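You operate a simulated robot arm through the tools that you are given. There is no shell and no other tool. Be economical: measure what you need, move in short steps, check, and stop when the job is done.

You are at the controls of a simulated two-armed robot. One attempt, no reset.

JOB
Put the label block that says "BROWN 24" from the top of table seven in the small pan and the label block marked "BROWN 60" on the label there. Take the round pad and put it on the press seven low shelf. Put the wax jar on the top of stand seven. Shut the left blue drawer. Shut the right blue drawer. Open the mixer tray, fetch the blue brush from the top of table seven and stand it on the tray under the mixer, then shut the tray. Do these in any order. Set down upright: wax jar, brush.
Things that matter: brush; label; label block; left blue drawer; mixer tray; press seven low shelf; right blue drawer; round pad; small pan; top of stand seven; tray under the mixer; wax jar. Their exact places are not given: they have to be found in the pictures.

Only the result counts: the job must be done as asked and must still hold three seconds after the hand-in. Knocking over, shifting, dropping, spilling or breaking anything else fails it.

ROBOT AND FRAMES
Two 7-joint arms with two-finger parallel grippers on one trunk, on a base that drives. Base frame: it is fixed to the floor where the robot stands at the start and does not move with it; the origin is under the middle of the robot, x ahead of it, y to its left, z up; the surface under the hand at the start is at about z = 860. Readings come in mm, degrees, newtons and seconds.
The left shoulder is at the start at [50, 177, 1104], the right one opposite. With the tool pointing down near the work surface each hand reaches from about 200 to 700 mm from the robot's upright axis, wherever it stands, measured 20 degrees to its own side. Places, roughly: brush [500, 250, 1000]; label [1000, 0, 750]; label block [750, 0, 750]; left blue drawer [1000, 600, 1000]; mixer tray [-3700, 1800, 400]; press seven low shelf (15x29 cm) [2540, 560, 860]; right blue drawer [1100, 800, 1000]; round pad (5x5x5 cm) [500, -200, 900]; small pan (26x15x6 cm) [500, 300, 900]; top of stand seven [100, 1100, 700]; tray under the mixer [-3700, 1800, 400]; wax jar [1250, -250, 1000]. Payload 3.43 kg a hand.
Tool frame (each hand has its own): the origin (TCP) lies between the finger pads and is the grasp point; the fingertips stand 34 mm ahead of it; z points along the fingers, y is the line along which they close. Largest opening 128 mm; finger width 24, thickness 12; the body of the gripper, 48 by 130 mm, starts 96 mm behind the TCP.
Orientation is told as [roll, pitch, yaw] about the base's x, y, z axes, in that order, counted from this pose: with the fingers straight down and closing along the base's y, the tool's x points along the base's -x, its y along +y and its z along -z.

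CONTROLS
- The arms move only by the tool drive_tool. It takes "left_steps", "right_steps" or both (then of equal length, played together; a hand with none holds still); each is one flat list of numbers, 7 for each row, row after row: the shift along the tool's x, y, z in m, then the turn, a rotation vector about the tool's x, y, z in degrees, then the finger opening in m, from 0 to 0.128. In form: [dx, dy, dz, rx, ry, rz, hand, dx, dy, dz, rx, ry, rz, hand, ...]. A call has 1 to 12 rows; each row is the pose to reach, as a shift and turn from the pose commanded when the call began, along the tool's axes at that moment. Each row takes 0.2 s and may step no farther than 50 mm and 8.6 degrees from the row before; otherwise, or with a gripper value out of range, the whole call is refused. Where a pose cannot be reached the arm comes as near as it can. A force on the tool above 40 N (or 10 N above the force at the start of the call, whichever is more), or a blocked arm, ends the call early, and 0.2 s more pass. The fingers move at their own pace (about 108 mm/s each) and stop on an object; they squeeze with about 21 N. The grip force told is the motor's: it shows also when the fingers shut on nothing. Time passes only in rows, and 0.2 s behind the last, so rows that repeat a pose let the fingers close. The reply holds the time, the measured pose of the TCP, the force on the tool along the base axes, the opening and the grip force, in the units named above and with some noise, with the torque about the TCP (base axes, N m) and any sound that the robot's microphone picked up.
- Cameras (640 x 400 px; columns grow to the right, rows downward): "scene" is now at [152.4, 40.5, 1269.3]; the picture's right is [0.43, -0.90, 0.00], its down [-0.46, -0.22, -0.86] and it looks along [0.78, 0.37, -0.51] (base axes); focal length 214 px, centre (320, 200). "left" rides on the left gripper at [76, 11, -160] in its tool frame; the picture's right is [-0.15, 0.99, 0.00], its down [-0.88, -0.13, -0.46] and it looks along [-0.45, -0.07, 0.89] (tool axes); focal length 234 px, centre (320, 200). "right" rides on the right gripper at [76, -11, -160] in its tool frame; the picture's right is [0.15, 0.99, 0.00], its down [-0.88, 0.13, -0.46] and it looks along [-0.45, 0.07, 0.89] (tool axes); focal length 234 px, centre (320, 200).
- get_image(camera): a new picture of that camera. The clock stands still meanwhile.
- lift_body(by): slides the trunk up (or, below 0, down) by that many mm; the arms and the scene camera ride with it, the base frame stays. It gives what a move gives, with no picture.
- drive_base(legs): drives the robot by 1 to 6 legs, each [ahead, turn to the left] in mm and degrees, along the robot's own axes; the way and the turn of a leg run together, so that a leg with both is an arc; at most 1500 mm and 180 degrees a leg. The arms and the cameras ride along, it lands a little off, and it stops where it bumps. It gives what a move gives.
- head_to(pan, tilt): turns the head with the scene camera to pan (to the left, within 80 degrees either way) and tilt (down, from -29 to 69), counted from straight ahead of the robot. It gives what a move gives.
- measure_at(camera, pixels): for up to 12 pixels [column, row] of the newest picture of that camera ("zoom" is the newest enlarged one), the place [x, y, z] in the base frame of the surface seen there, good to about 3 mm. The clock stands still meanwhile.
- inspect(camera, box): a new picture of the part [left, top, right, bottom] of that camera's present view, enlarged. The clock stands still meanwhile.
- close_job(): hands the job in; it is judged then, once.

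Go step by step. Measure first, check grasps and placings, and put right what went wrong. The budget is 138 turns and 164 pictures, counting those below and the enlarged ones. Unless the task says otherwise, let go and move clear before handing in.

The tools are called by a JSON object that holds its "api" and its "payload". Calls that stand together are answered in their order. drive_tool: Moves the arms, as the interface text tells. Its arguments: {"type":"object","properties":{"left_steps":{"type":"array"},"right_steps":{"type":"array"}},"required":[]} The other tools are called the same way: lift_body (by) slides the trunk up or down; drive_base (legs) drives the base; head_to (pan, tilt) turns the head that bears the scene camera; get_image (camera) takes a picture; measure_at (camera, pixels) gives the place of the surface under pixels of a picture; inspect (camera, box) takes an enlarged picture of a part of a camera's view; close_job () hands the job in.

At the start:

```text
t: 0.0
left_tool_pos: [433.8, 391.4, 1085.0]
left_ee_rot: [0.0, 0.0, 0.0]
left_contact_force: [0.2, 0.5, 0.0]
left_ft_torque: [0.01, -0.03, -0.02]
left_grip_width: 127.9
left_finger_force: 0.1
right_tool_pos: [440.4, -29.1, 1192.3]
right_ee_rot: [0.0, 0.0, 0.0]
right_contact_force: [0.1, -0.3, 1.0]
right_ft_torque: [0.0, 0.0, 0.01]
right_grip_width: 128.0
right_finger_force: 0.1
trunk travel left (down, up): [-275.0, 126.0]
robot x, y, heading: [-1.5, -0.7, -0.0]
head pan, tilt: [25.4, 30.8]
```

scene: 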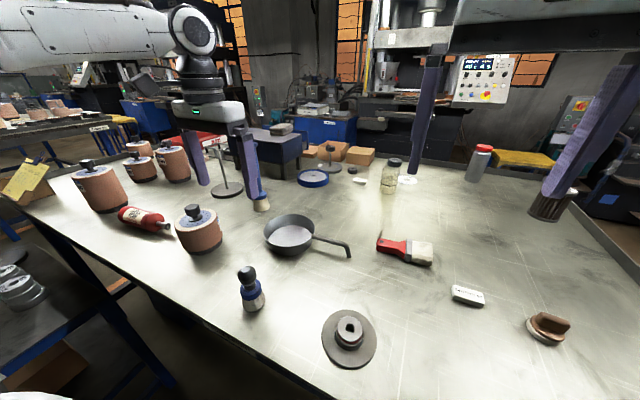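
right: 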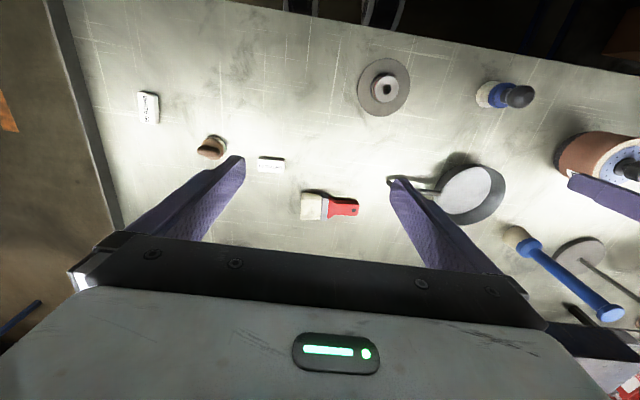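
left: 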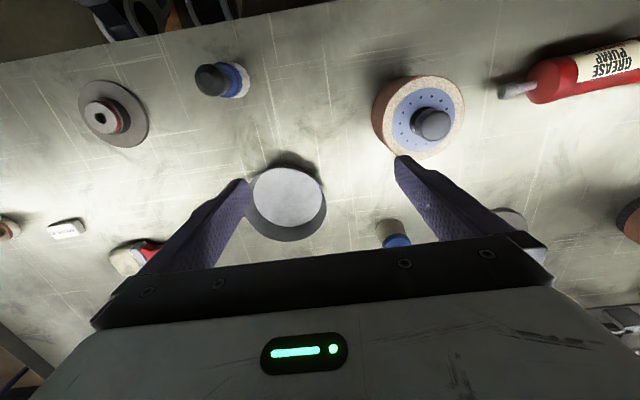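

The table carries several look-alikes (blue brushes, label blocks, jars), so I will enlarge parts of the scene first.

{"api": "inspect", "payload": {"camera": "scene", "box": [220, 80, 420, 205]}}

{"api": "inspect", "payload": {"camera": "scene", "box": [380, 120, 620, 360]}}

{"api": "inspect", "payload": {"camera": "scene", "box": [160, 180, 400, 380]}}

{"api": "inspect", "payload": {"camera": "right", "box": [100, 60, 420, 260]}}

{"api": "measure_at", "payload": {"camera": "scene", "pixels": [[468, 296], [547, 325], [348, 340], [290, 235], [250, 290], [262, 203], [390, 178], [478, 165], [407, 181], [312, 178], [553, 205], [405, 250]]}}

```text
3.20 times, centred on (320, 142) of scene
```

zoom: 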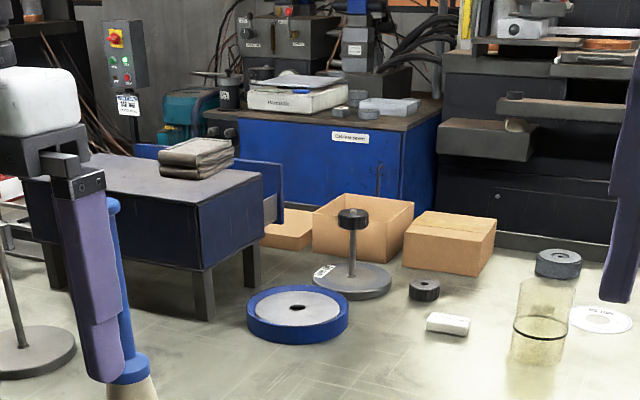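

```text
1.67 times, centred on (500, 240) of scene
```

zoom: 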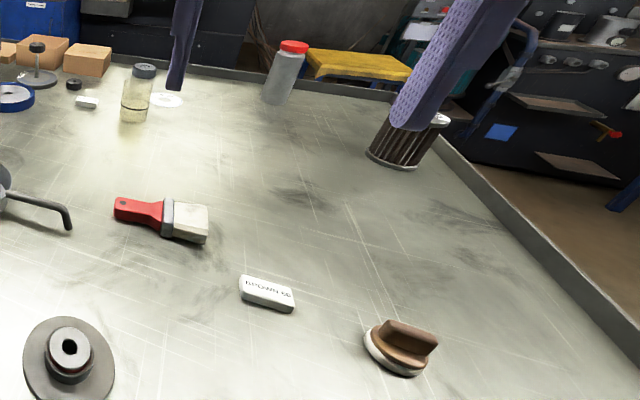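

```text
2.00 times, centred on (280, 280) of scene
```

zoom: 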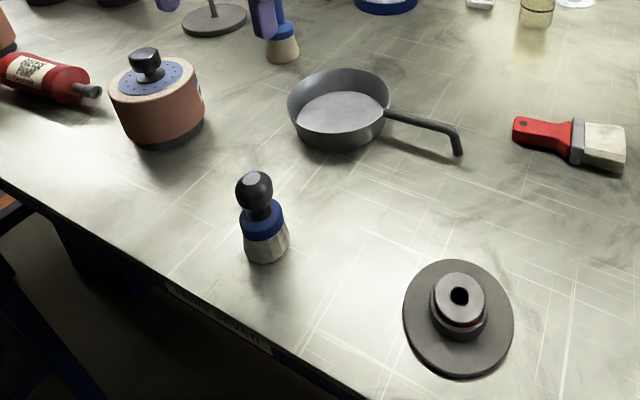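

```text
2.00 times, centred on (260, 160) of right
```

zoom: 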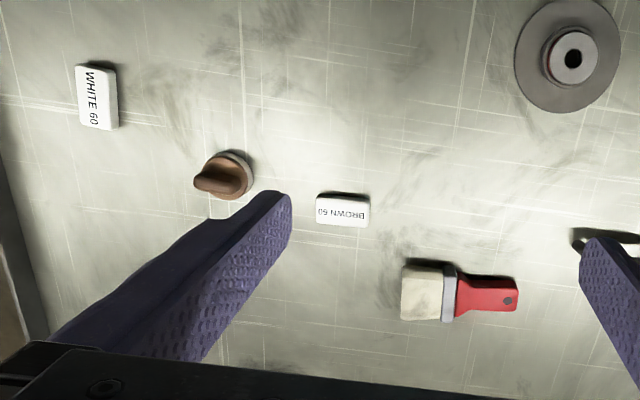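

```text
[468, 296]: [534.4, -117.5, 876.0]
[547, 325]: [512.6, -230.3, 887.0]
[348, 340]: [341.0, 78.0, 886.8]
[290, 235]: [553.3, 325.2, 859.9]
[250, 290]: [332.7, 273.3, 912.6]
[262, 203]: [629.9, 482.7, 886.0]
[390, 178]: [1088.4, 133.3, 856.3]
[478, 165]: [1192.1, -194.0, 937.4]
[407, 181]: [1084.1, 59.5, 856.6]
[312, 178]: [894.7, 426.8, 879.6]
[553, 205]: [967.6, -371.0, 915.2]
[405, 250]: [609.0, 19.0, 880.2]
```

BROWN 60 is near (534,-117), and WHITE 60 is also on the table. I will look closer at the far block, the disc and the jars, and at the box on the left.

{"api": "inspect", "payload": {"camera": "scene", "box": [335, 150, 425, 206]}}

{"api": "inspect", "payload": {"camera": "scene", "box": [440, 130, 520, 190]}}

{"api": "head_to", "payload": {"pan": 45, "tilt": 15}}

{"api": "get_image", "payload": {"camera": "scene"}}

{"api": "head_to", "payload": {"pan": -20, "tilt": 20}}

{"api": "get_image", "payload": {"camera": "scene"}}

```text
7.11 times, centred on (380, 178) of scene
```

zoom: 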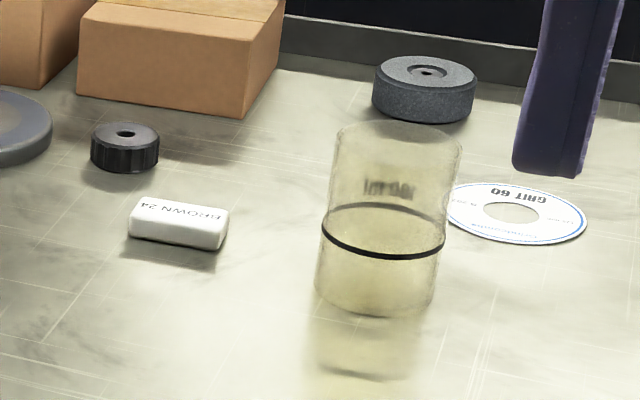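

```text
6.67 times, centred on (480, 160) of scene
```

zoom: 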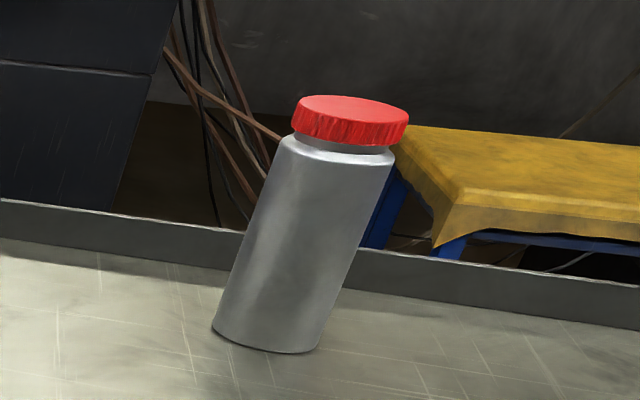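

```text
t: 0.8
left_tool_pos: [435.0, 391.9, 1086.6]
left_ee_rot: [0.0, 0.0, 0.0]
left_contact_force: [0.0, -0.3, -0.3]
left_ft_torque: [-0.01, -0.02, -0.03]
left_grip_width: 128.0
left_finger_force: 0.0
right_tool_pos: [439.7, -29.2, 1193.2]
right_ee_rot: [0.1, 0.0, 0.0]
right_contact_force: [-0.1, -0.2, 0.4]
right_ft_torque: [-0.01, -0.02, 0.0]
right_grip_width: 127.8
right_finger_force: 0.0
trunk travel left (down, up): [-275.0, 126.0]
robot x, y, heading: [-0.5, 2.2, 0.1]
head pan, tilt: [45.0, 15.0]
```

```text
154 pictures are left
```

scene: 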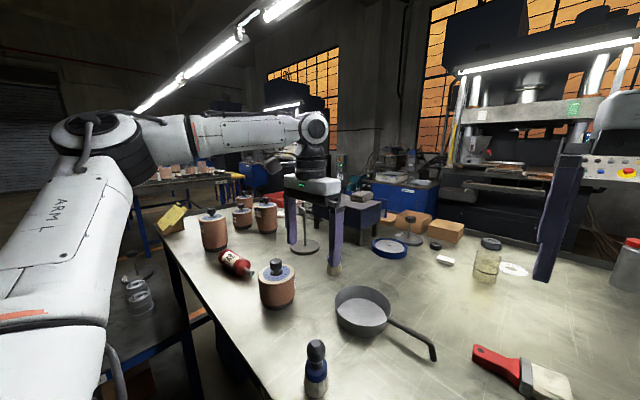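

```text
t: 2.2
left_tool_pos: [434.1, 391.6, 1085.7]
left_ee_rot: [0.0, 0.0, 0.0]
left_contact_force: [-0.4, -0.3, 0.0]
left_ft_torque: [0.0, -0.01, 0.0]
left_grip_width: 127.9
left_finger_force: 0.1
right_tool_pos: [439.9, -28.0, 1191.6]
right_ee_rot: [0.2, 0.0, 0.0]
right_contact_force: [0.8, 0.0, 0.6]
right_ft_torque: [0.03, 0.03, 0.0]
right_grip_width: 128.2
right_finger_force: 0.1
trunk travel left (down, up): [-275.0, 126.0]
robot x, y, heading: [-1.5, 2.1, 0.0]
head pan, tilt: [-20.0, 20.0]
```

```text
153 pictures are left
```

scene: 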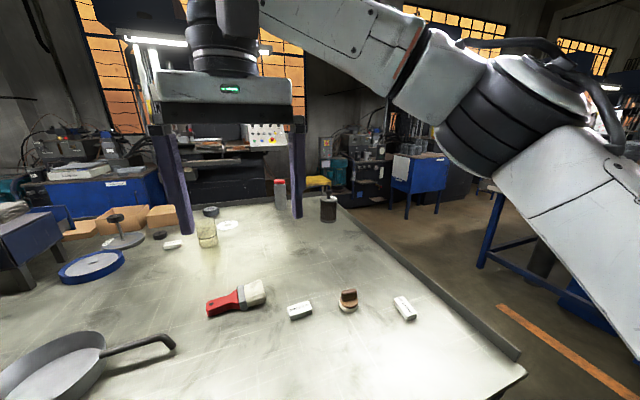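

BROWN 24 is the far block, the GRIT 60 disc is the label, and the red-lidded silver jar is likely the wax jar. Next I will measure the box with the drawers and the table's outline.

{"api": "head_to", "payload": {"pan": 35, "tilt": 18}}

{"api": "inspect", "payload": {"camera": "scene", "box": [240, 160, 440, 285]}}

{"api": "head_to", "payload": {"pan": 78, "tilt": 30}}

{"api": "get_image", "payload": {"camera": "scene"}}

{"api": "head_to", "payload": {"pan": 0, "tilt": 15}}

{"api": "get_image", "payload": {"camera": "scene"}}

```text
t: 3.4
left_tool_pos: [433.8, 391.3, 1086.4]
left_ee_rot: [0.0, 0.1, 0.1]
left_contact_force: [-0.7, 0.0, 0.8]
left_ft_torque: [-0.03, 0.0, 0.0]
left_grip_width: 127.8
left_finger_force: 0.0
right_tool_pos: [439.5, -29.4, 1191.9]
right_ee_rot: [0.0, 0.1, 0.0]
right_contact_force: [-0.4, 0.6, 0.0]
right_ft_torque: [-0.01, 0.0, 0.0]
right_grip_width: 128.1
right_finger_force: 0.0
trunk travel left (down, up): [-275.0, 126.0]
robot x, y, heading: [-1.8, -3.1, -0.1]
head pan, tilt: [35.0, 18.0]
```

```text
3.20 times, centred on (340, 222) of scene
```

zoom: 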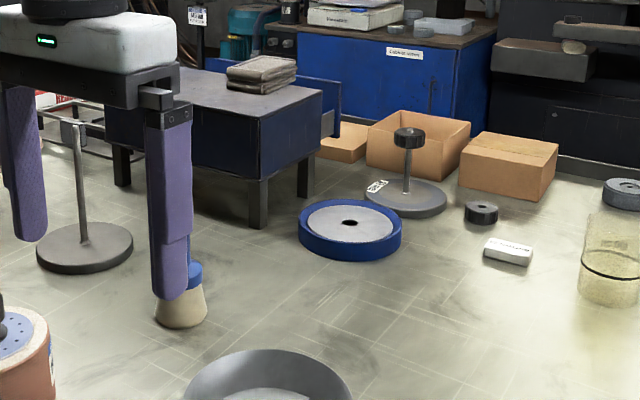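

```text
t: 4.5
left_tool_pos: [433.5, 392.0, 1087.3]
left_ee_rot: [-0.1, -0.1, 0.1]
left_contact_force: [0.1, -0.4, -0.1]
left_ft_torque: [0.0, -0.03, -0.01]
left_grip_width: 128.0
left_finger_force: 0.0
right_tool_pos: [440.2, -28.6, 1191.7]
right_ee_rot: [0.1, 0.0, 0.0]
right_contact_force: [0.7, 0.1, -0.3]
right_ft_torque: [-0.01, 0.0, 0.0]
right_grip_width: 127.8
right_finger_force: 0.1
trunk travel left (down, up): [-275.0, 126.0]
robot x, y, heading: [1.5, -1.2, -0.0]
head pan, tilt: [78.0, 30.0]
```

```text
151 pictures are left
```

scene: 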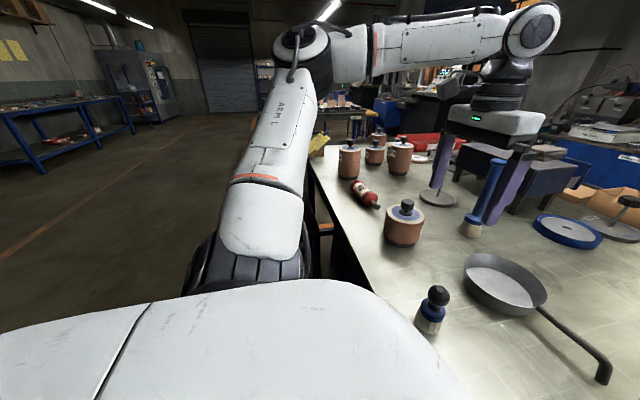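

```text
t: 6.0
left_tool_pos: [434.0, 391.6, 1086.4]
left_ee_rot: [-0.1, 0.0, 0.1]
left_contact_force: [-0.9, 0.5, 1.7]
left_ft_torque: [0.03, -0.02, -0.01]
left_grip_width: 128.0
left_finger_force: 0.0
right_tool_pos: [439.5, -29.0, 1191.0]
right_ee_rot: [0.1, 0.0, 0.0]
right_contact_force: [0.4, -0.4, -0.7]
right_ft_torque: [-0.01, 0.0, 0.0]
right_grip_width: 128.1
right_finger_force: 0.1
trunk travel left (down, up): [-275.0, 126.0]
robot x, y, heading: [0.4, -1.1, 0.0]
head pan, tilt: [0.0, 15.0]
```

```text
150 pictures are left
```

scene: 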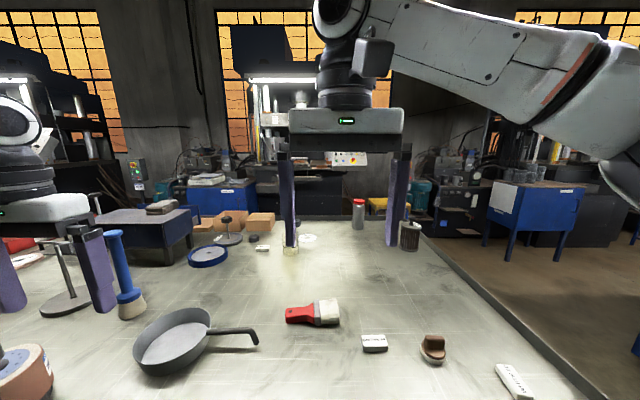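

The drawers protrude on the far side of the dark-blue box. I will measure the table edges and floor objects before planning a drive round it.

{"api": "measure_at", "payload": {"camera": "scene", "pixels": [[590, 395], [500, 312], [432, 243], [300, 215], [380, 214], [220, 190], [320, 185], [478, 232], [555, 260], [600, 330], [358, 228], [410, 245]]}}

{"api": "head_to", "payload": {"pan": 40, "tilt": 20}}

{"api": "get_image", "payload": {"camera": "scene"}}

```text
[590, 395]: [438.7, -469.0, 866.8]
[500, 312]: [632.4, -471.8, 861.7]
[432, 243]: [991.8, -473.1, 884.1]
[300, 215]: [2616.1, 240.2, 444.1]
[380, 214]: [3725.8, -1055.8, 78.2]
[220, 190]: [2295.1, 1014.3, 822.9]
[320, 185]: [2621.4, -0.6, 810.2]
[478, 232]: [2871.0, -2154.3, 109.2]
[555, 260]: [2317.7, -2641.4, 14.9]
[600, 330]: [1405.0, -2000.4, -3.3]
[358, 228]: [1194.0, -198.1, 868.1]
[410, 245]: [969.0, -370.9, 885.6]
```

```text
t: 7.1
left_tool_pos: [433.6, 392.4, 1085.9]
left_ee_rot: [0.0, 0.0, 0.0]
left_contact_force: [0.4, 0.1, -0.6]
left_ft_torque: [0.0, 0.02, -0.02]
left_grip_width: 127.9
left_finger_force: 0.0
right_tool_pos: [438.9, -29.0, 1191.7]
right_ee_rot: [0.0, 0.0, 0.0]
right_contact_force: [-0.5, -0.2, -0.1]
right_ft_torque: [-0.02, 0.02, 0.0]
right_grip_width: 127.9
right_finger_force: 0.1
trunk travel left (down, up): [-275.0, 126.0]
robot x, y, heading: [1.5, 0.3, 0.0]
head pan, tilt: [40.0, 20.0]
```

```text
149 pictures are left
```

scene: 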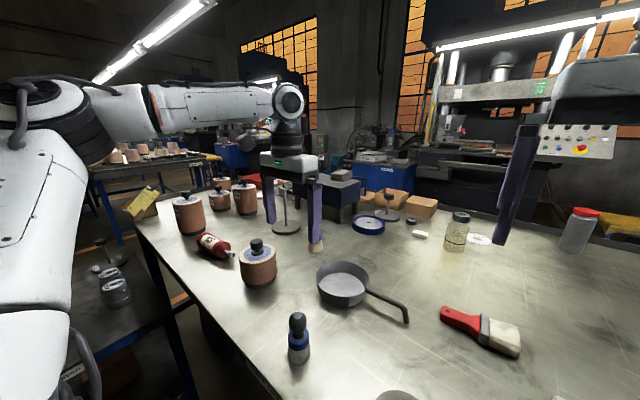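

{"api": "measure_at", "payload": {"camera": "scene", "pixels": [[345, 186], [328, 205], [378, 192], [140, 228], [200, 310], [270, 398], [420, 234], [560, 225], [425, 215], [480, 240], [345, 225], [140, 300]]}}

{"api": "inspect", "payload": {"camera": "scene", "box": [60, 180, 280, 400]}}

```text
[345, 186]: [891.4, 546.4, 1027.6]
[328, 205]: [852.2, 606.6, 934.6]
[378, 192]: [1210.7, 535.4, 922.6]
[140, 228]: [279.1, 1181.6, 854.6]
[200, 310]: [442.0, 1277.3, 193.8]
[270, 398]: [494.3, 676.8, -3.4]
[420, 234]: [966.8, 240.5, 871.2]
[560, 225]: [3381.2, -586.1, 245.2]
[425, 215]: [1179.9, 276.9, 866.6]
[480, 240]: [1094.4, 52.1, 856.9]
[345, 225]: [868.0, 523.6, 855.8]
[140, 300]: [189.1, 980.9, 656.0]
```

```text
1.82 times, centred on (170, 290) of scene
```

zoom: 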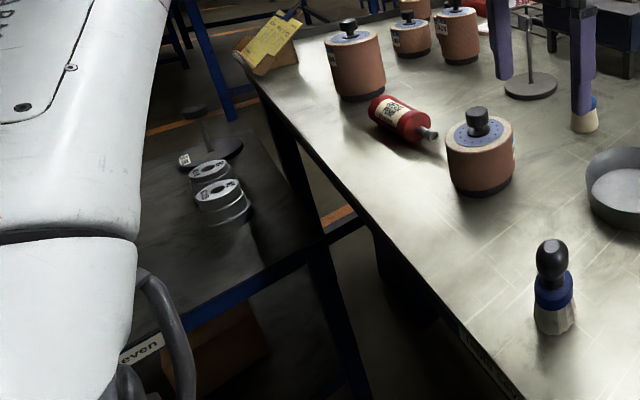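

The stand top is at z≈656, labelled "…seven". I will start by measuring BROWN 60 and the pad through the right camera.

{"api": "inspect", "payload": {"camera": "right", "box": [190, 120, 310, 195]}}

{"api": "measure_at", "payload": {"camera": "zoom", "pixels": [[360, 195], [500, 197], [360, 250], [495, 255], [428, 225], [90, 150], [60, 110], [150, 160], [110, 180], [130, 110], [560, 300]]}}

```text
5.33 times, centred on (250, 158) of right
```

zoom: 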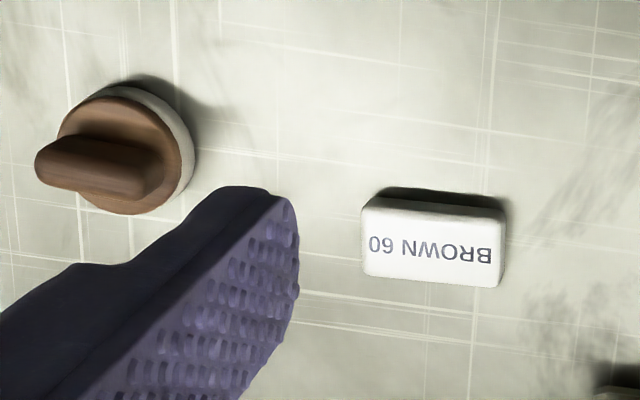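

```text
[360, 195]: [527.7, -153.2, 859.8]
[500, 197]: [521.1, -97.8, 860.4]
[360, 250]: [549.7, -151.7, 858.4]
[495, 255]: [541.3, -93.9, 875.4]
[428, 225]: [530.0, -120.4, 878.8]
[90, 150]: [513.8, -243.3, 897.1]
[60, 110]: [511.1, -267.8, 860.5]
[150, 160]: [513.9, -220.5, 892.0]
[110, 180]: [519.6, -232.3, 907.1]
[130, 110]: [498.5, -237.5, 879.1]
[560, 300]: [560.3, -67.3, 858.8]
```

BROWN 60 is centred at about (534,-119), 52×26×18 mm with its long side along y. I will bring the right hand above it.

{"api": "drive_tool", "payload": {"right_steps": [-0.016, -0.015, 0.036, 0, 0, 0, 0.09, -0.032, -0.03, 0.072, 0, 0, 0, 0.09, -0.047, -0.045, 0.108, 0, 0, 0, 0.09, -0.063, -0.06, 0.143, 0, 0, 0, 0.09, -0.079, -0.075, 0.179, 0, 0, 0, 0.09, -0.094, -0.09, 0.215, 0, 0, 0, 0.09]}}

{"api": "get_image", "payload": {"camera": "right"}}

```text
t: 8.5
left_tool_pos: [434.7, 390.8, 1087.3]
left_ee_rot: [0.0, 0.0, 0.1]
left_contact_force: [0.0, -0.3, -0.6]
left_ft_torque: [-0.01, 0.01, 0.03]
left_grip_width: 127.9
left_finger_force: 0.1
right_tool_pos: [534.4, -120.7, 974.7]
right_ee_rot: [0.2, 0.0, 0.0]
right_contact_force: [-0.1, -0.4, -0.6]
right_ft_torque: [0.02, 0.0, -0.04]
right_grip_width: 89.7
right_finger_force: 0.0
trunk travel left (down, up): [-275.0, 126.0]
robot x, y, heading: [2.1, 2.6, 0.2]
head pan, tilt: [40.0, 20.0]
```

```text
146 pictures are left
```

right: 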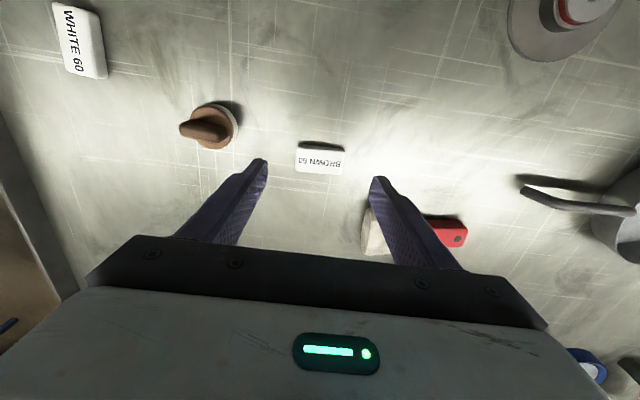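

The hand is centred over BROWN 60, with both fingers clear of the pad and red brush. I will go down, close and lift.

{"api": "drive_tool", "payload": {"right_steps": [0, 0, 0.04, 0, 0, 0, 0.09, 0, 0.001, 0.065, 0, 0, 0, 0.09, 0, 0.001, 0.078, 0, 0, 0, 0.09, 0, 0.001, 0.078, 0, 0, 0, 0.03, 0, 0.001, 0.078, 0, 0, 0, 0.03, 0, 0.001, 0.078, 0, 0, 0, 0.03]}}

```text
t: 9.9
left_tool_pos: [434.1, 391.8, 1086.0]
left_ee_rot: [0.0, 0.0, 0.0]
left_contact_force: [-0.4, -0.3, 1.3]
left_ft_torque: [0.01, 0.0, -0.01]
left_grip_width: 128.2
left_finger_force: 0.2
right_tool_pos: [533.0, -118.3, 898.4]
right_ee_rot: [0.0, -0.1, 0.0]
right_contact_force: [0.7, -1.1, -0.9]
right_ft_torque: [-0.02, -0.02, -0.01]
right_grip_width: 55.2
right_finger_force: 21.0
trunk travel left (down, up): [-275.0, 126.0]
robot x, y, heading: [1.5, 0.0, 0.2]
head pan, tilt: [40.0, 20.0]
```

The grip holds at 55 mm. I will lift and draw the right hand back to its own side.

{"api": "drive_tool", "payload": {"right_steps": [0, 0, -0.04, 0, 0, 0, 0.03, 0, 0, -0.085, 0, 0, 0, 0.03, 0, 0, -0.13, 0, 0, 0, 0.03, 0.03, -0.03, -0.15, 0, 0, 0, 0.03, 0.058, -0.059, -0.172, 0, 0, 0, 0.03, 0.086, -0.088, -0.194, 0, 0, 0, 0.03, 0.112, -0.116, -0.216, 0, 0, 0, 0.03, 0.133, -0.142, -0.235, 0, 0, 0, 0.03]}}

{"api": "drive_base", "payload": {"legs": [[0, -45]]}}

{"api": "get_image", "payload": {"camera": "left"}}

{"api": "get_image", "payload": {"camera": "right"}}

```text
t: 11.7
left_tool_pos: [431.8, 391.2, 1087.4]
left_ee_rot: [0.0, 0.0, 0.0]
left_contact_force: [0.1, 0.1, 0.3]
left_ft_torque: [-0.02, -0.04, 0.0]
left_grip_width: 127.7
left_finger_force: 0.0
right_tool_pos: [400.3, -260.9, 1134.7]
right_ee_rot: [0.1, 0.0, 0.0]
right_contact_force: [-0.1, -0.3, -0.4]
right_ft_torque: [-0.01, 0.02, 0.0]
right_grip_width: 54.8
right_finger_force: 20.7
trunk travel left (down, up): [-275.0, 126.0]
robot x, y, heading: [0.4, 0.1, -0.1]
head pan, tilt: [40.0, 20.0]
```

```text
t: 14.2
left_tool_pos: [583.3, -31.8, 1086.6]
left_ee_rot: [0.0, 0.0, -45.2]
left_contact_force: [0.5, 0.1, 0.4]
left_ft_torque: [-0.01, -0.03, -0.04]
left_grip_width: 128.1
left_finger_force: 0.1
right_tool_pos: [97.9, -468.2, 1132.1]
right_ee_rot: [0.1, 0.0, -45.2]
right_contact_force: [-0.3, -0.4, -0.6]
right_ft_torque: [-0.01, -0.03, -0.02]
right_grip_width: 54.8
right_finger_force: 21.1
trunk travel left (down, up): [-275.0, 126.0]
robot x, y, heading: [1.9, -0.5, -45.4]
head pan, tilt: [40.0, 20.0]
```

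```text
145 pictures are left
```

left: 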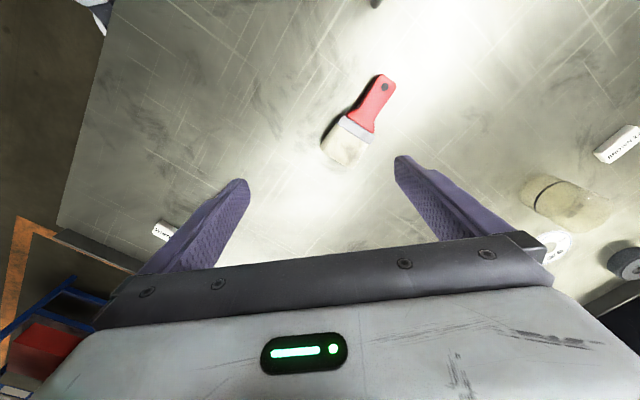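

```text
144 pictures are left
```

right: 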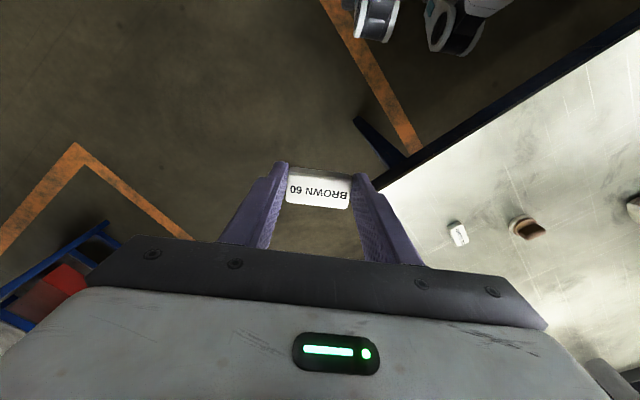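

BROWN 60 is held well. Now I will bring the left hand above the pad, turning the fingers to close along base x across the brown ridge.

{"api": "drive_tool", "payload": {"left_steps": [-0.016, -0.032, 0.01, 0, 0, 7.5, 0.08, -0.032, -0.064, 0.02, 0, 0, 15, 0.08, -0.048, -0.096, 0.03, 0, 0, 22.5, 0.08, -0.064, -0.128, 0.04, 0, 0, 30, 0.08, -0.081, -0.161, 0.05, 0, 0, 37.5, 0.08, -0.097, -0.193, 0.06, 0, 0, 45, 0.08]}}

{"api": "get_image", "payload": {"camera": "left"}}

```text
t: 15.6
left_tool_pos: [513.9, -229.8, 1023.7]
left_ee_rot: [0.1, 0.1, -90.1]
left_contact_force: [0.8, 1.1, 0.2]
left_ft_torque: [0.0, 0.0, 0.02]
left_grip_width: 80.2
left_finger_force: 0.1
left hand out of reach, approached as far as the arm can: row 6
right_tool_pos: [97.1, -469.0, 1132.9]
right_ee_rot: [0.0, -0.1, -45.2]
right_contact_force: [0.0, -0.6, -0.7]
right_ft_torque: [0.02, -0.03, 0.0]
right_grip_width: 54.9
right_finger_force: 21.2
trunk travel left (down, up): [-275.0, 126.0]
robot x, y, heading: [0.1, -3.2, -45.3]
head pan, tilt: [40.0, 20.0]
```

```text
143 pictures are left
```

left: 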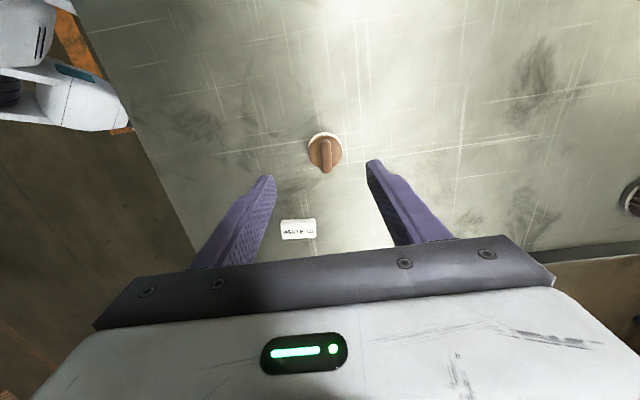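

The hand stopped a few mm short of its target. I will measure the pad in this view to fix its centre and ridge.

{"api": "inspect", "payload": {"camera": "left", "box": [285, 115, 365, 185]}}

{"api": "measure_at", "payload": {"camera": "left", "pixels": [[309, 152], [342, 152], [325, 133], [326, 143], [327, 155], [328, 168], [323, 155], [332, 155]]}}

```text
5.71 times, centred on (325, 150) of left
```

zoom: 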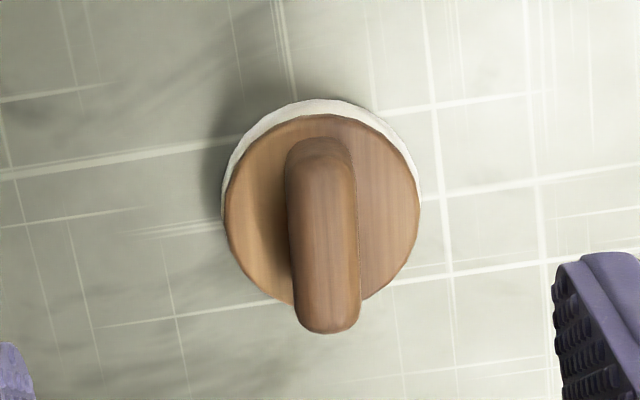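

```text
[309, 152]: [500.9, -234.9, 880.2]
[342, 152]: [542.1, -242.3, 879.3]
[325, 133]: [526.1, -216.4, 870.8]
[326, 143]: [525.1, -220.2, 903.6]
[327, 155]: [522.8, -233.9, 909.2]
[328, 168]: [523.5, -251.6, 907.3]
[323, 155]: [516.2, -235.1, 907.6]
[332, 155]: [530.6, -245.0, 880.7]
```

The pad centre is (522,-236), with the ridge along y up to z 909. I will shift and come part way down to check the reach.

{"api": "drive_tool", "payload": {"left_steps": [-0.003, 0.004, 0.02, 0, 0, 0, 0.08, -0.006, 0.008, 0.05, 0, 0, 0, 0.08]}}

```text
t: 16.2
left_tool_pos: [522.8, -232.7, 972.7]
left_ee_rot: [0.0, -0.1, -90.2]
left_contact_force: [0.8, 1.0, -0.4]
left_ft_torque: [-0.01, 0.0, -0.02]
left_grip_width: 80.2
left_finger_force: 0.1
right_tool_pos: [98.3, -468.2, 1134.5]
right_ee_rot: [0.0, 0.0, -45.2]
right_contact_force: [-0.7, -0.3, 0.4]
right_ft_torque: [-0.01, 0.04, 0.02]
right_grip_width: 54.9
right_finger_force: 21.5
trunk travel left (down, up): [-275.0, 126.0]
robot x, y, heading: [-2.2, -1.5, -45.2]
head pan, tilt: [40.0, 20.0]
```

The hand is on target now. I will go down 54 mm to z≈919, close, and lift a little.

{"api": "drive_tool", "payload": {"left_steps": [-0.003, 0.0, 0.03, 0, 0, 0, 0.08, -0.003, 0.0, 0.054, 0, 0, 0, 0.08, -0.003, 0.0, 0.054, 0, 0, 0, 0.0, -0.003, 0.0, 0.054, 0, 0, 0, 0.0, -0.003, 0.0, 0.054, 0, 0, 0, 0.0, -0.003, 0.0, 0.054, 0, 0, 0, 0.0, -0.003, 0, 0.01, 0, 0, 0, 0, 0, 0, -0.035, 0, 0, 0, 0]}}

{"api": "get_image", "payload": {"camera": "left"}}

```text
t: 18.0
left_tool_pos: [520.6, -231.2, 1008.5]
left_ee_rot: [-0.2, -0.1, -90.2]
left_contact_force: [-0.2, 0.1, 0.9]
left_ft_torque: [-0.01, 0.02, 0.0]
left_grip_width: 13.9
left_finger_force: 20.7
left hand out of reach, approached as far as the arm can: row 1, 2, 3, 4, 5, 6, 7, 8
right_tool_pos: [96.9, -467.5, 1133.7]
right_ee_rot: [0.1, 0.0, -45.3]
right_contact_force: [-0.4, -1.0, -0.2]
right_ft_torque: [0.0, 0.0, 0.01]
right_grip_width: 55.0
right_finger_force: 20.8
trunk travel left (down, up): [-275.0, 126.0]
robot x, y, heading: [3.3, -3.0, -45.1]
head pan, tilt: [40.0, 20.0]
```

```text
141 pictures are left
```

left: 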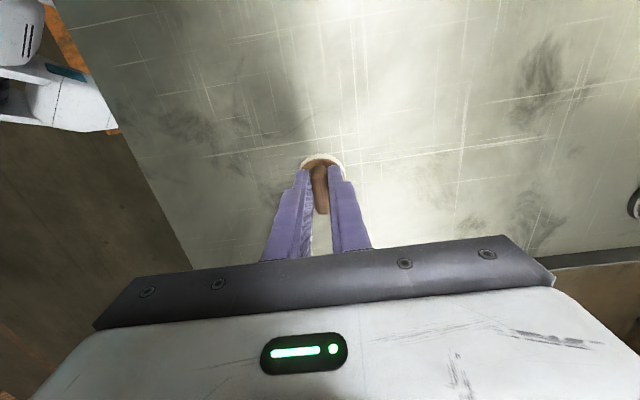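

The pad is held by its ridge. I will pull the left hand back in and look along the right-hand route round the table.

{"api": "drive_tool", "payload": {"left_steps": [0, 0, -0.03, 0, 0, 0, 0, 0.02, -0.008, -0.05, 0, 0, -8, 0, 0.04, -0.016, -0.07, 0, 0, -16, 0, 0.06, -0.024, -0.09, 0, 0, -24, 0, 0.08, -0.032, -0.11, 0, 0, -32, 0, 0.1, -0.04, -0.12, 0, 0, -40, 0, 0.111, -0.046, -0.12, 0, 0, -45, 0]}}

{"api": "head_to", "payload": {"pan": -20, "tilt": 30}}

{"api": "get_image", "payload": {"camera": "scene"}}

{"api": "head_to", "payload": {"pan": 30, "tilt": 25}}

{"api": "get_image", "payload": {"camera": "scene"}}

```text
t: 19.6
left_tool_pos: [476.5, -119.7, 1129.7]
left_ee_rot: [0.0, 0.0, -45.1]
left_contact_force: [0.6, 0.6, -1.1]
left_ft_torque: [0.0, -0.01, -0.01]
left_grip_width: 14.2
left_finger_force: 20.7
left hand out of reach, approached as far as the arm can: row 1
right_tool_pos: [97.2, -468.4, 1132.2]
right_ee_rot: [0.0, 0.0, -45.2]
right_contact_force: [0.5, 0.3, -0.3]
right_ft_torque: [0.03, 0.01, 0.01]
right_grip_width: 54.9
right_finger_force: 20.8
trunk travel left (down, up): [-275.0, 126.0]
robot x, y, heading: [-3.3, -3.1, -45.2]
head pan, tilt: [40.0, 20.0]
```

```text
t: 20.9
left_tool_pos: [476.9, -120.2, 1129.4]
left_ee_rot: [0.0, 0.0, -45.2]
left_contact_force: [-0.3, -0.3, 0.5]
left_ft_torque: [-0.03, 0.03, -0.02]
left_grip_width: 14.1
left_finger_force: 20.4
right_tool_pos: [97.2, -468.4, 1132.9]
right_ee_rot: [0.1, 0.0, -45.2]
right_contact_force: [-0.8, 0.3, -0.2]
right_ft_torque: [0.01, -0.01, 0.01]
right_grip_width: 55.1
right_finger_force: 21.6
trunk travel left (down, up): [-275.0, 126.0]
robot x, y, heading: [-0.1, 1.7, -45.3]
head pan, tilt: [-20.0, 30.0]
```

```text
140 pictures are left
```

scene: 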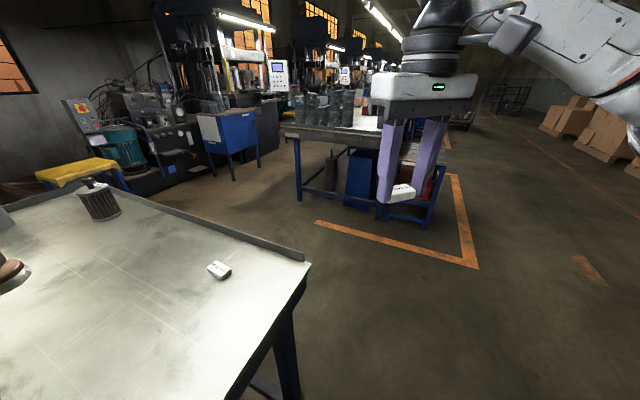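

```text
t: 22.1
left_tool_pos: [476.6, -120.2, 1129.1]
left_ee_rot: [0.0, 0.0, -45.1]
left_contact_force: [0.2, -1.1, 0.0]
left_ft_torque: [-0.02, 0.0, -0.02]
left_grip_width: 14.1
left_finger_force: 20.6
right_tool_pos: [97.5, -467.6, 1133.8]
right_ee_rot: [0.1, 0.0, -45.2]
right_contact_force: [-0.6, 0.4, 0.0]
right_ft_torque: [-0.02, 0.01, 0.0]
right_grip_width: 55.0
right_finger_force: 20.8
trunk travel left (down, up): [-275.0, 126.0]
robot x, y, heading: [2.6, 0.9, -45.4]
head pan, tilt: [30.0, 25.0]
```

```text
139 pictures are left
```

scene: 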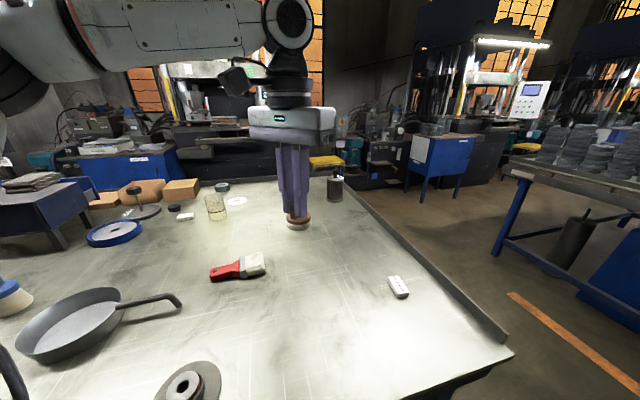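

The pad is safe and the aisle on the right looks clear. I will measure the obstacles bounding it.

{"api": "measure_at", "payload": {"camera": "scene", "pixels": [[497, 248], [422, 203], [468, 183], [325, 178], [345, 172], [320, 162], [358, 190], [510, 295], [640, 390], [395, 287]]}}

{"api": "drive_base", "payload": {"legs": [[0, -45], [1050, 0], [0, 90]]}}

{"api": "head_to", "payload": {"pan": 0, "tilt": 25}}

{"api": "get_image", "payload": {"camera": "scene"}}

```text
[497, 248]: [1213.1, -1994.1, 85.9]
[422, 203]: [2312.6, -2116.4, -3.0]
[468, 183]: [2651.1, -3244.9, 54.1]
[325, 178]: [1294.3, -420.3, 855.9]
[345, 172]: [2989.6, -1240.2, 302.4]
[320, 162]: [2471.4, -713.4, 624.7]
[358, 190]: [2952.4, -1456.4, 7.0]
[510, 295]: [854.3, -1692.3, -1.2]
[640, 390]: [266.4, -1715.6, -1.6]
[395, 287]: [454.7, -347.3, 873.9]
```

```text
t: 33.4
left_tool_pos: [422.3, -795.9, 1128.7]
left_ee_rot: [0.1, 0.0, 0.1]
left_contact_force: [0.2, -0.1, -0.2]
left_ft_torque: [-0.02, -0.02, -0.01]
left_grip_width: 13.8
left_finger_force: 21.1
right_tool_pos: [404.3, -1308.9, 1133.2]
right_ee_rot: [0.0, 0.0, 0.3]
right_contact_force: [-0.1, -0.2, -0.4]
right_ft_torque: [0.0, 0.01, 0.01]
right_grip_width: 54.8
right_finger_force: 21.0
trunk travel left (down, up): [-275.0, 126.0]
robot x, y, heading: [1.8, -1053.5, 0.5]
head pan, tilt: [30.0, 25.0]
```

```text
t: 34.3
left_tool_pos: [421.1, -794.8, 1129.8]
left_ee_rot: [0.0, 0.0, 0.3]
left_contact_force: [0.3, 0.9, -0.4]
left_ft_torque: [0.0, 0.04, -0.02]
left_grip_width: 13.8
left_finger_force: 21.6
right_tool_pos: [403.9, -1309.6, 1132.6]
right_ee_rot: [0.1, -0.1, 0.3]
right_contact_force: [-0.6, 0.7, -0.7]
right_ft_torque: [0.0, 0.01, 0.0]
right_grip_width: 55.2
right_finger_force: 21.2
trunk travel left (down, up): [-275.0, 126.0]
robot x, y, heading: [3.4, -1054.3, 0.2]
head pan, tilt: [0.0, 25.0]
```

```text
138 pictures are left
```

scene: 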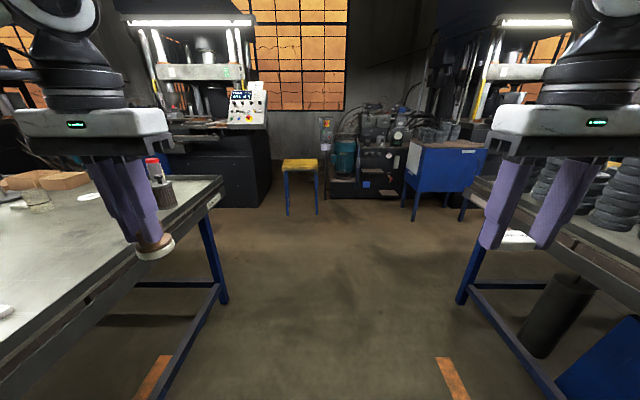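

The aisle is free. I will measure the far table leg, stool and press front, then drive on.

{"api": "measure_at", "payload": {"camera": "scene", "pixels": [[222, 300], [222, 180], [287, 213], [318, 213], [240, 203], [180, 205], [60, 175], [470, 285]]}}

{"api": "drive_base", "payload": {"legs": [[1500, 0], [450, 0], [0, 90]]}}

{"api": "get_image", "payload": {"camera": "scene"}}

```text
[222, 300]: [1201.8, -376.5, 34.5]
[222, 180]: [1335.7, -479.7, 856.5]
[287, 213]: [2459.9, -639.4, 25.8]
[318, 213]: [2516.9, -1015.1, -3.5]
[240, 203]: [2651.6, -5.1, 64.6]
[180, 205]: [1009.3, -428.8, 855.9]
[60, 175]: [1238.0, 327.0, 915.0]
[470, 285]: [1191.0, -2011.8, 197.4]
```

```text
t: 47.9
left_tool_pos: [1699.0, -644.1, 1129.8]
left_ee_rot: [0.0, 0.1, 89.4]
left_contact_force: [-0.1, -0.2, -0.4]
left_ft_torque: [0.03, -0.02, 0.01]
left_grip_width: 13.9
left_finger_force: 20.6
right_tool_pos: [2212.4, -670.0, 1133.0]
right_ee_rot: [0.1, 0.0, 89.5]
right_contact_force: [-0.7, -0.5, 0.6]
right_ft_torque: [-0.03, -0.02, 0.03]
right_grip_width: 54.7
right_finger_force: 21.0
trunk travel left (down, up): [-275.0, 126.0]
robot x, y, heading: [1944.3, -1068.4, 89.5]
head pan, tilt: [0.0, 25.0]
```

```text
137 pictures are left
```

scene: 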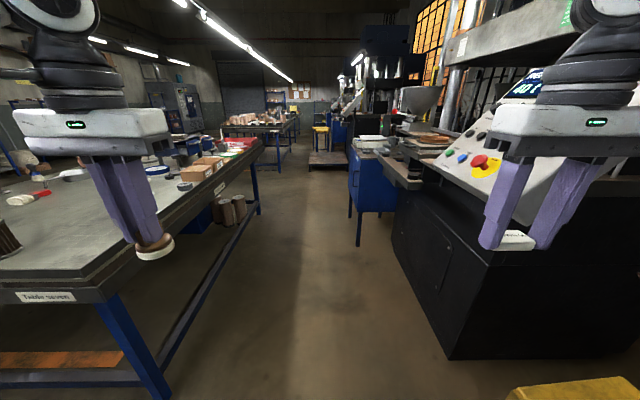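

The aisle behind the table is clear, and "Table seven" is labelled on its near edge. I will measure the press parts and the low shelf.

{"api": "inspect", "payload": {"camera": "scene", "box": [340, 80, 500, 230]}}

{"api": "measure_at", "payload": {"camera": "scene", "pixels": [[395, 185], [400, 165], [410, 178], [480, 165], [440, 200], [375, 155], [358, 180], [430, 140], [560, 60], [120, 260], [260, 150], [207, 165]]}}

```text
2.67 times, centred on (420, 155) of scene
```

zoom: 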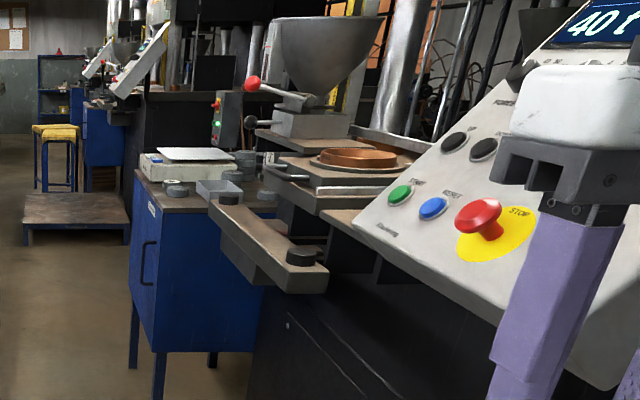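

```text
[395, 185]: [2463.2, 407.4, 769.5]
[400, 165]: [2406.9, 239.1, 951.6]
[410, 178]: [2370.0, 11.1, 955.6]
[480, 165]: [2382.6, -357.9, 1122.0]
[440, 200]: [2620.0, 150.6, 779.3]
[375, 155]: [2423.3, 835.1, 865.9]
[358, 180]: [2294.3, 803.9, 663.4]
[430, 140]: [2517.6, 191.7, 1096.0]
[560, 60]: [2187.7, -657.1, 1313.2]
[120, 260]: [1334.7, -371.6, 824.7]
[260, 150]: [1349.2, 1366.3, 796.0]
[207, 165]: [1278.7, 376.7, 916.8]
```

A shelf with black caps sits at z≈951, and the low shelf may lie beyond it near (2540,560). I will drive forward, drifting slightly toward the table, and look again.

{"api": "drive_base", "payload": {"legs": [[0, 5], [1100, 0], [0, -5]]}}

{"api": "head_to", "payload": {"pan": -45, "tilt": 20}}

{"api": "get_image", "payload": {"camera": "scene"}}

```text
t: 54.5
left_tool_pos: [1609.8, 452.9, 1128.5]
left_ee_rot: [0.1, 0.0, 89.7]
left_contact_force: [-0.2, 0.2, 0.0]
left_ft_torque: [-0.01, 0.01, -0.01]
left_grip_width: 13.8
left_finger_force: 21.1
right_tool_pos: [2123.6, 429.0, 1133.9]
right_ee_rot: [0.2, 0.0, 89.7]
right_contact_force: [0.7, -0.1, 0.2]
right_ft_torque: [-0.02, 0.03, 0.02]
right_grip_width: 55.1
right_finger_force: 20.7
trunk travel left (down, up): [-275.0, 126.0]
robot x, y, heading: [1860.3, 31.1, 89.4]
head pan, tilt: [0.0, 25.0]
```

```text
t: 55.6
left_tool_pos: [1609.5, 452.2, 1128.9]
left_ee_rot: [0.1, -0.1, 89.7]
left_contact_force: [0.3, 0.1, -1.3]
left_ft_torque: [0.0, -0.02, 0.02]
left_grip_width: 13.8
left_finger_force: 20.7
right_tool_pos: [2121.8, 430.1, 1133.9]
right_ee_rot: [0.1, 0.0, 89.7]
right_contact_force: [0.5, 0.1, -0.2]
right_ft_torque: [0.0, 0.02, 0.03]
right_grip_width: 55.0
right_finger_force: 20.4
trunk travel left (down, up): [-275.0, 126.0]
robot x, y, heading: [1858.6, 28.2, 90.0]
head pan, tilt: [-45.0, 20.0]
```

```text
135 pictures are left
```

scene: 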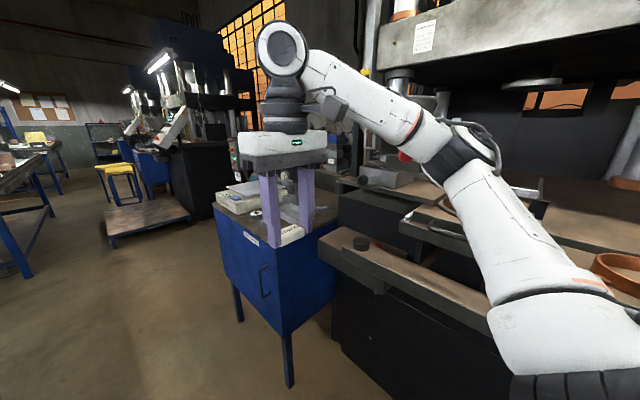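

I will measure the shelf faces around (350-440,250-290) and (400,220).

{"api": "inspect", "payload": {"camera": "scene", "box": [300, 150, 500, 330]}}

{"api": "measure_at", "payload": {"camera": "scene", "pixels": [[335, 245], [362, 240], [390, 265], [440, 290], [410, 225], [430, 235], [380, 245], [350, 260], [420, 210], [480, 300], [330, 170], [300, 210]]}}

```text
2.22 times, centred on (400, 240) of scene
```

zoom: 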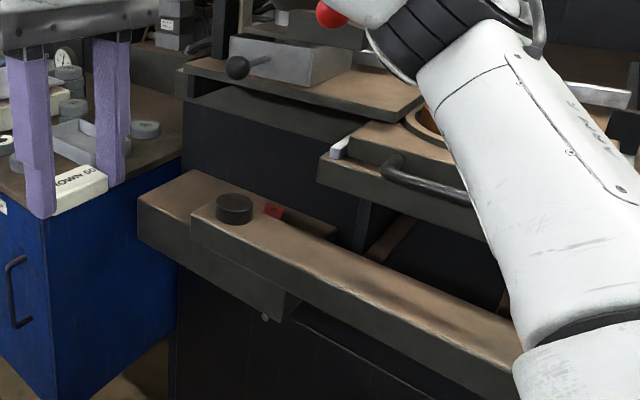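

```text
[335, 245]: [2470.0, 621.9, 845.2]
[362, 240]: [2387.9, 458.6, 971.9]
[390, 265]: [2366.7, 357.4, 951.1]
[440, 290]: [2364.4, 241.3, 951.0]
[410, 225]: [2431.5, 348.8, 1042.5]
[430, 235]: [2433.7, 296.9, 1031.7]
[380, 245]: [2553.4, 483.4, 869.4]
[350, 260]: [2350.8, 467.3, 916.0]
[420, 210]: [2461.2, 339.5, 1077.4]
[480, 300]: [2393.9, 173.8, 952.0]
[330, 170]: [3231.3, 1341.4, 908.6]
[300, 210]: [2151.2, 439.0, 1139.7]
```

The low shelf seems to be the brown surface at z≈845–869 behind and left of the upper shelf. I will face it from the aisle for a clear view.

{"api": "drive_base", "payload": {"legs": [[380, 0], [0, -90]]}}

{"api": "head_to", "payload": {"pan": 10, "tilt": 35}}

{"api": "get_image", "payload": {"camera": "scene"}}

{"api": "get_image", "payload": {"camera": "left"}}

```text
t: 56.8
left_tool_pos: [1606.5, 515.6, 1129.2]
left_ee_rot: [-0.2, -0.3, 89.6]
left_contact_force: [-0.3, 0.2, 0.2]
left_ft_torque: [-0.01, 0.01, 0.05]
left_grip_width: 14.1
left_finger_force: 21.4
right_tool_pos: [2123.0, 491.4, 1136.1]
right_ee_rot: [0.2, -0.2, 88.9]
right_contact_force: [-0.3, -0.3, -0.4]
right_ft_torque: [-0.01, 0.0, -0.01]
right_grip_width: 55.0
right_finger_force: 21.4
trunk travel left (down, up): [-275.0, 126.0]
robot x, y, heading: [1856.4, 94.7, 89.5]
head pan, tilt: [-45.0, 20.0]
stopped in leg 1: the robot was blocked; the commanded pose is now the measured one
```

```text
t: 58.0
left_tool_pos: [1604.1, 515.7, 1129.3]
left_ee_rot: [-0.2, -0.2, 89.7]
left_contact_force: [0.7, -0.2, -0.3]
left_ft_torque: [-0.03, 0.02, 0.01]
left_grip_width: 14.0
left_finger_force: 21.4
right_tool_pos: [2123.2, 492.7, 1137.3]
right_ee_rot: [0.0, -0.2, 89.0]
right_contact_force: [-0.7, 0.5, -1.2]
right_ft_torque: [-0.01, -0.01, 0.02]
right_grip_width: 54.9
right_finger_force: 20.9
trunk travel left (down, up): [-275.0, 126.0]
robot x, y, heading: [1860.2, 98.9, 89.5]
head pan, tilt: [10.0, 35.0]
```

```text
133 pictures are left
```

scene: 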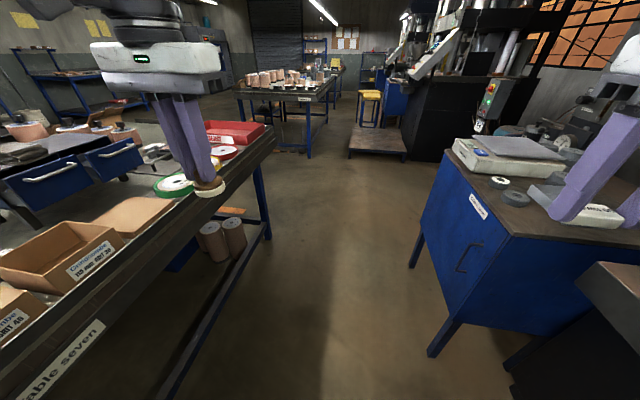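

```text
132 pictures are left
```

left: 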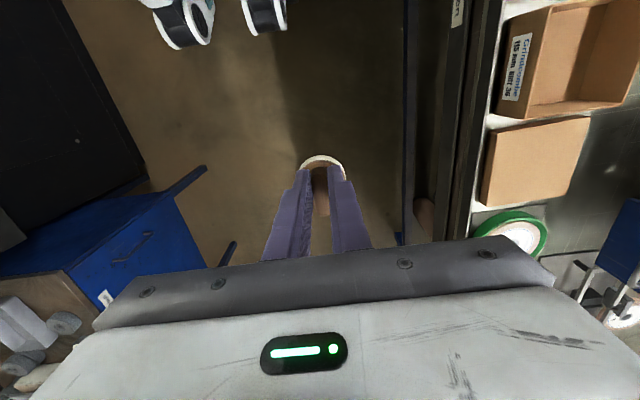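

The base was blocked after 65 mm, probably the right elbow against the press. I will look to the right before moving.

{"api": "head_to", "payload": {"pan": -75, "tilt": 10}}

{"api": "get_image", "payload": {"camera": "scene"}}

{"api": "measure_at", "payload": {"camera": "scene", "pixels": [[320, 200], [200, 100], [300, 150], [400, 250], [150, 250], [250, 280], [500, 250]]}}

```text
t: 59.6
left_tool_pos: [1604.8, 517.1, 1128.8]
left_ee_rot: [-0.3, -0.1, 89.7]
left_contact_force: [-0.8, -0.5, -0.5]
left_ft_torque: [0.01, 0.01, 0.0]
left_grip_width: 13.9
left_finger_force: 20.8
right_tool_pos: [2122.9, 493.8, 1137.2]
right_ee_rot: [0.0, -0.2, 89.0]
right_contact_force: [-0.3, -0.1, 0.0]
right_ft_torque: [0.0, -0.03, 0.0]
right_grip_width: 55.0
right_finger_force: 20.8
trunk travel left (down, up): [-275.0, 126.0]
robot x, y, heading: [1862.0, 98.9, 89.7]
head pan, tilt: [-75.0, 10.0]
```

```text
131 pictures are left
```

scene: 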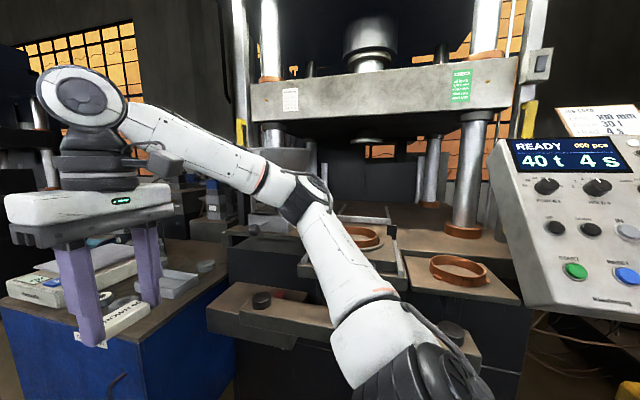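

```text
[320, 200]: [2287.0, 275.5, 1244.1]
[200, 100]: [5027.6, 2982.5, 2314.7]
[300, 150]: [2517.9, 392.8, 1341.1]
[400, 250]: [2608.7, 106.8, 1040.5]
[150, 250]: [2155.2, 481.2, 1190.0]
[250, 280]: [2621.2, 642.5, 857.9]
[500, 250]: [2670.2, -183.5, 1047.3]
```

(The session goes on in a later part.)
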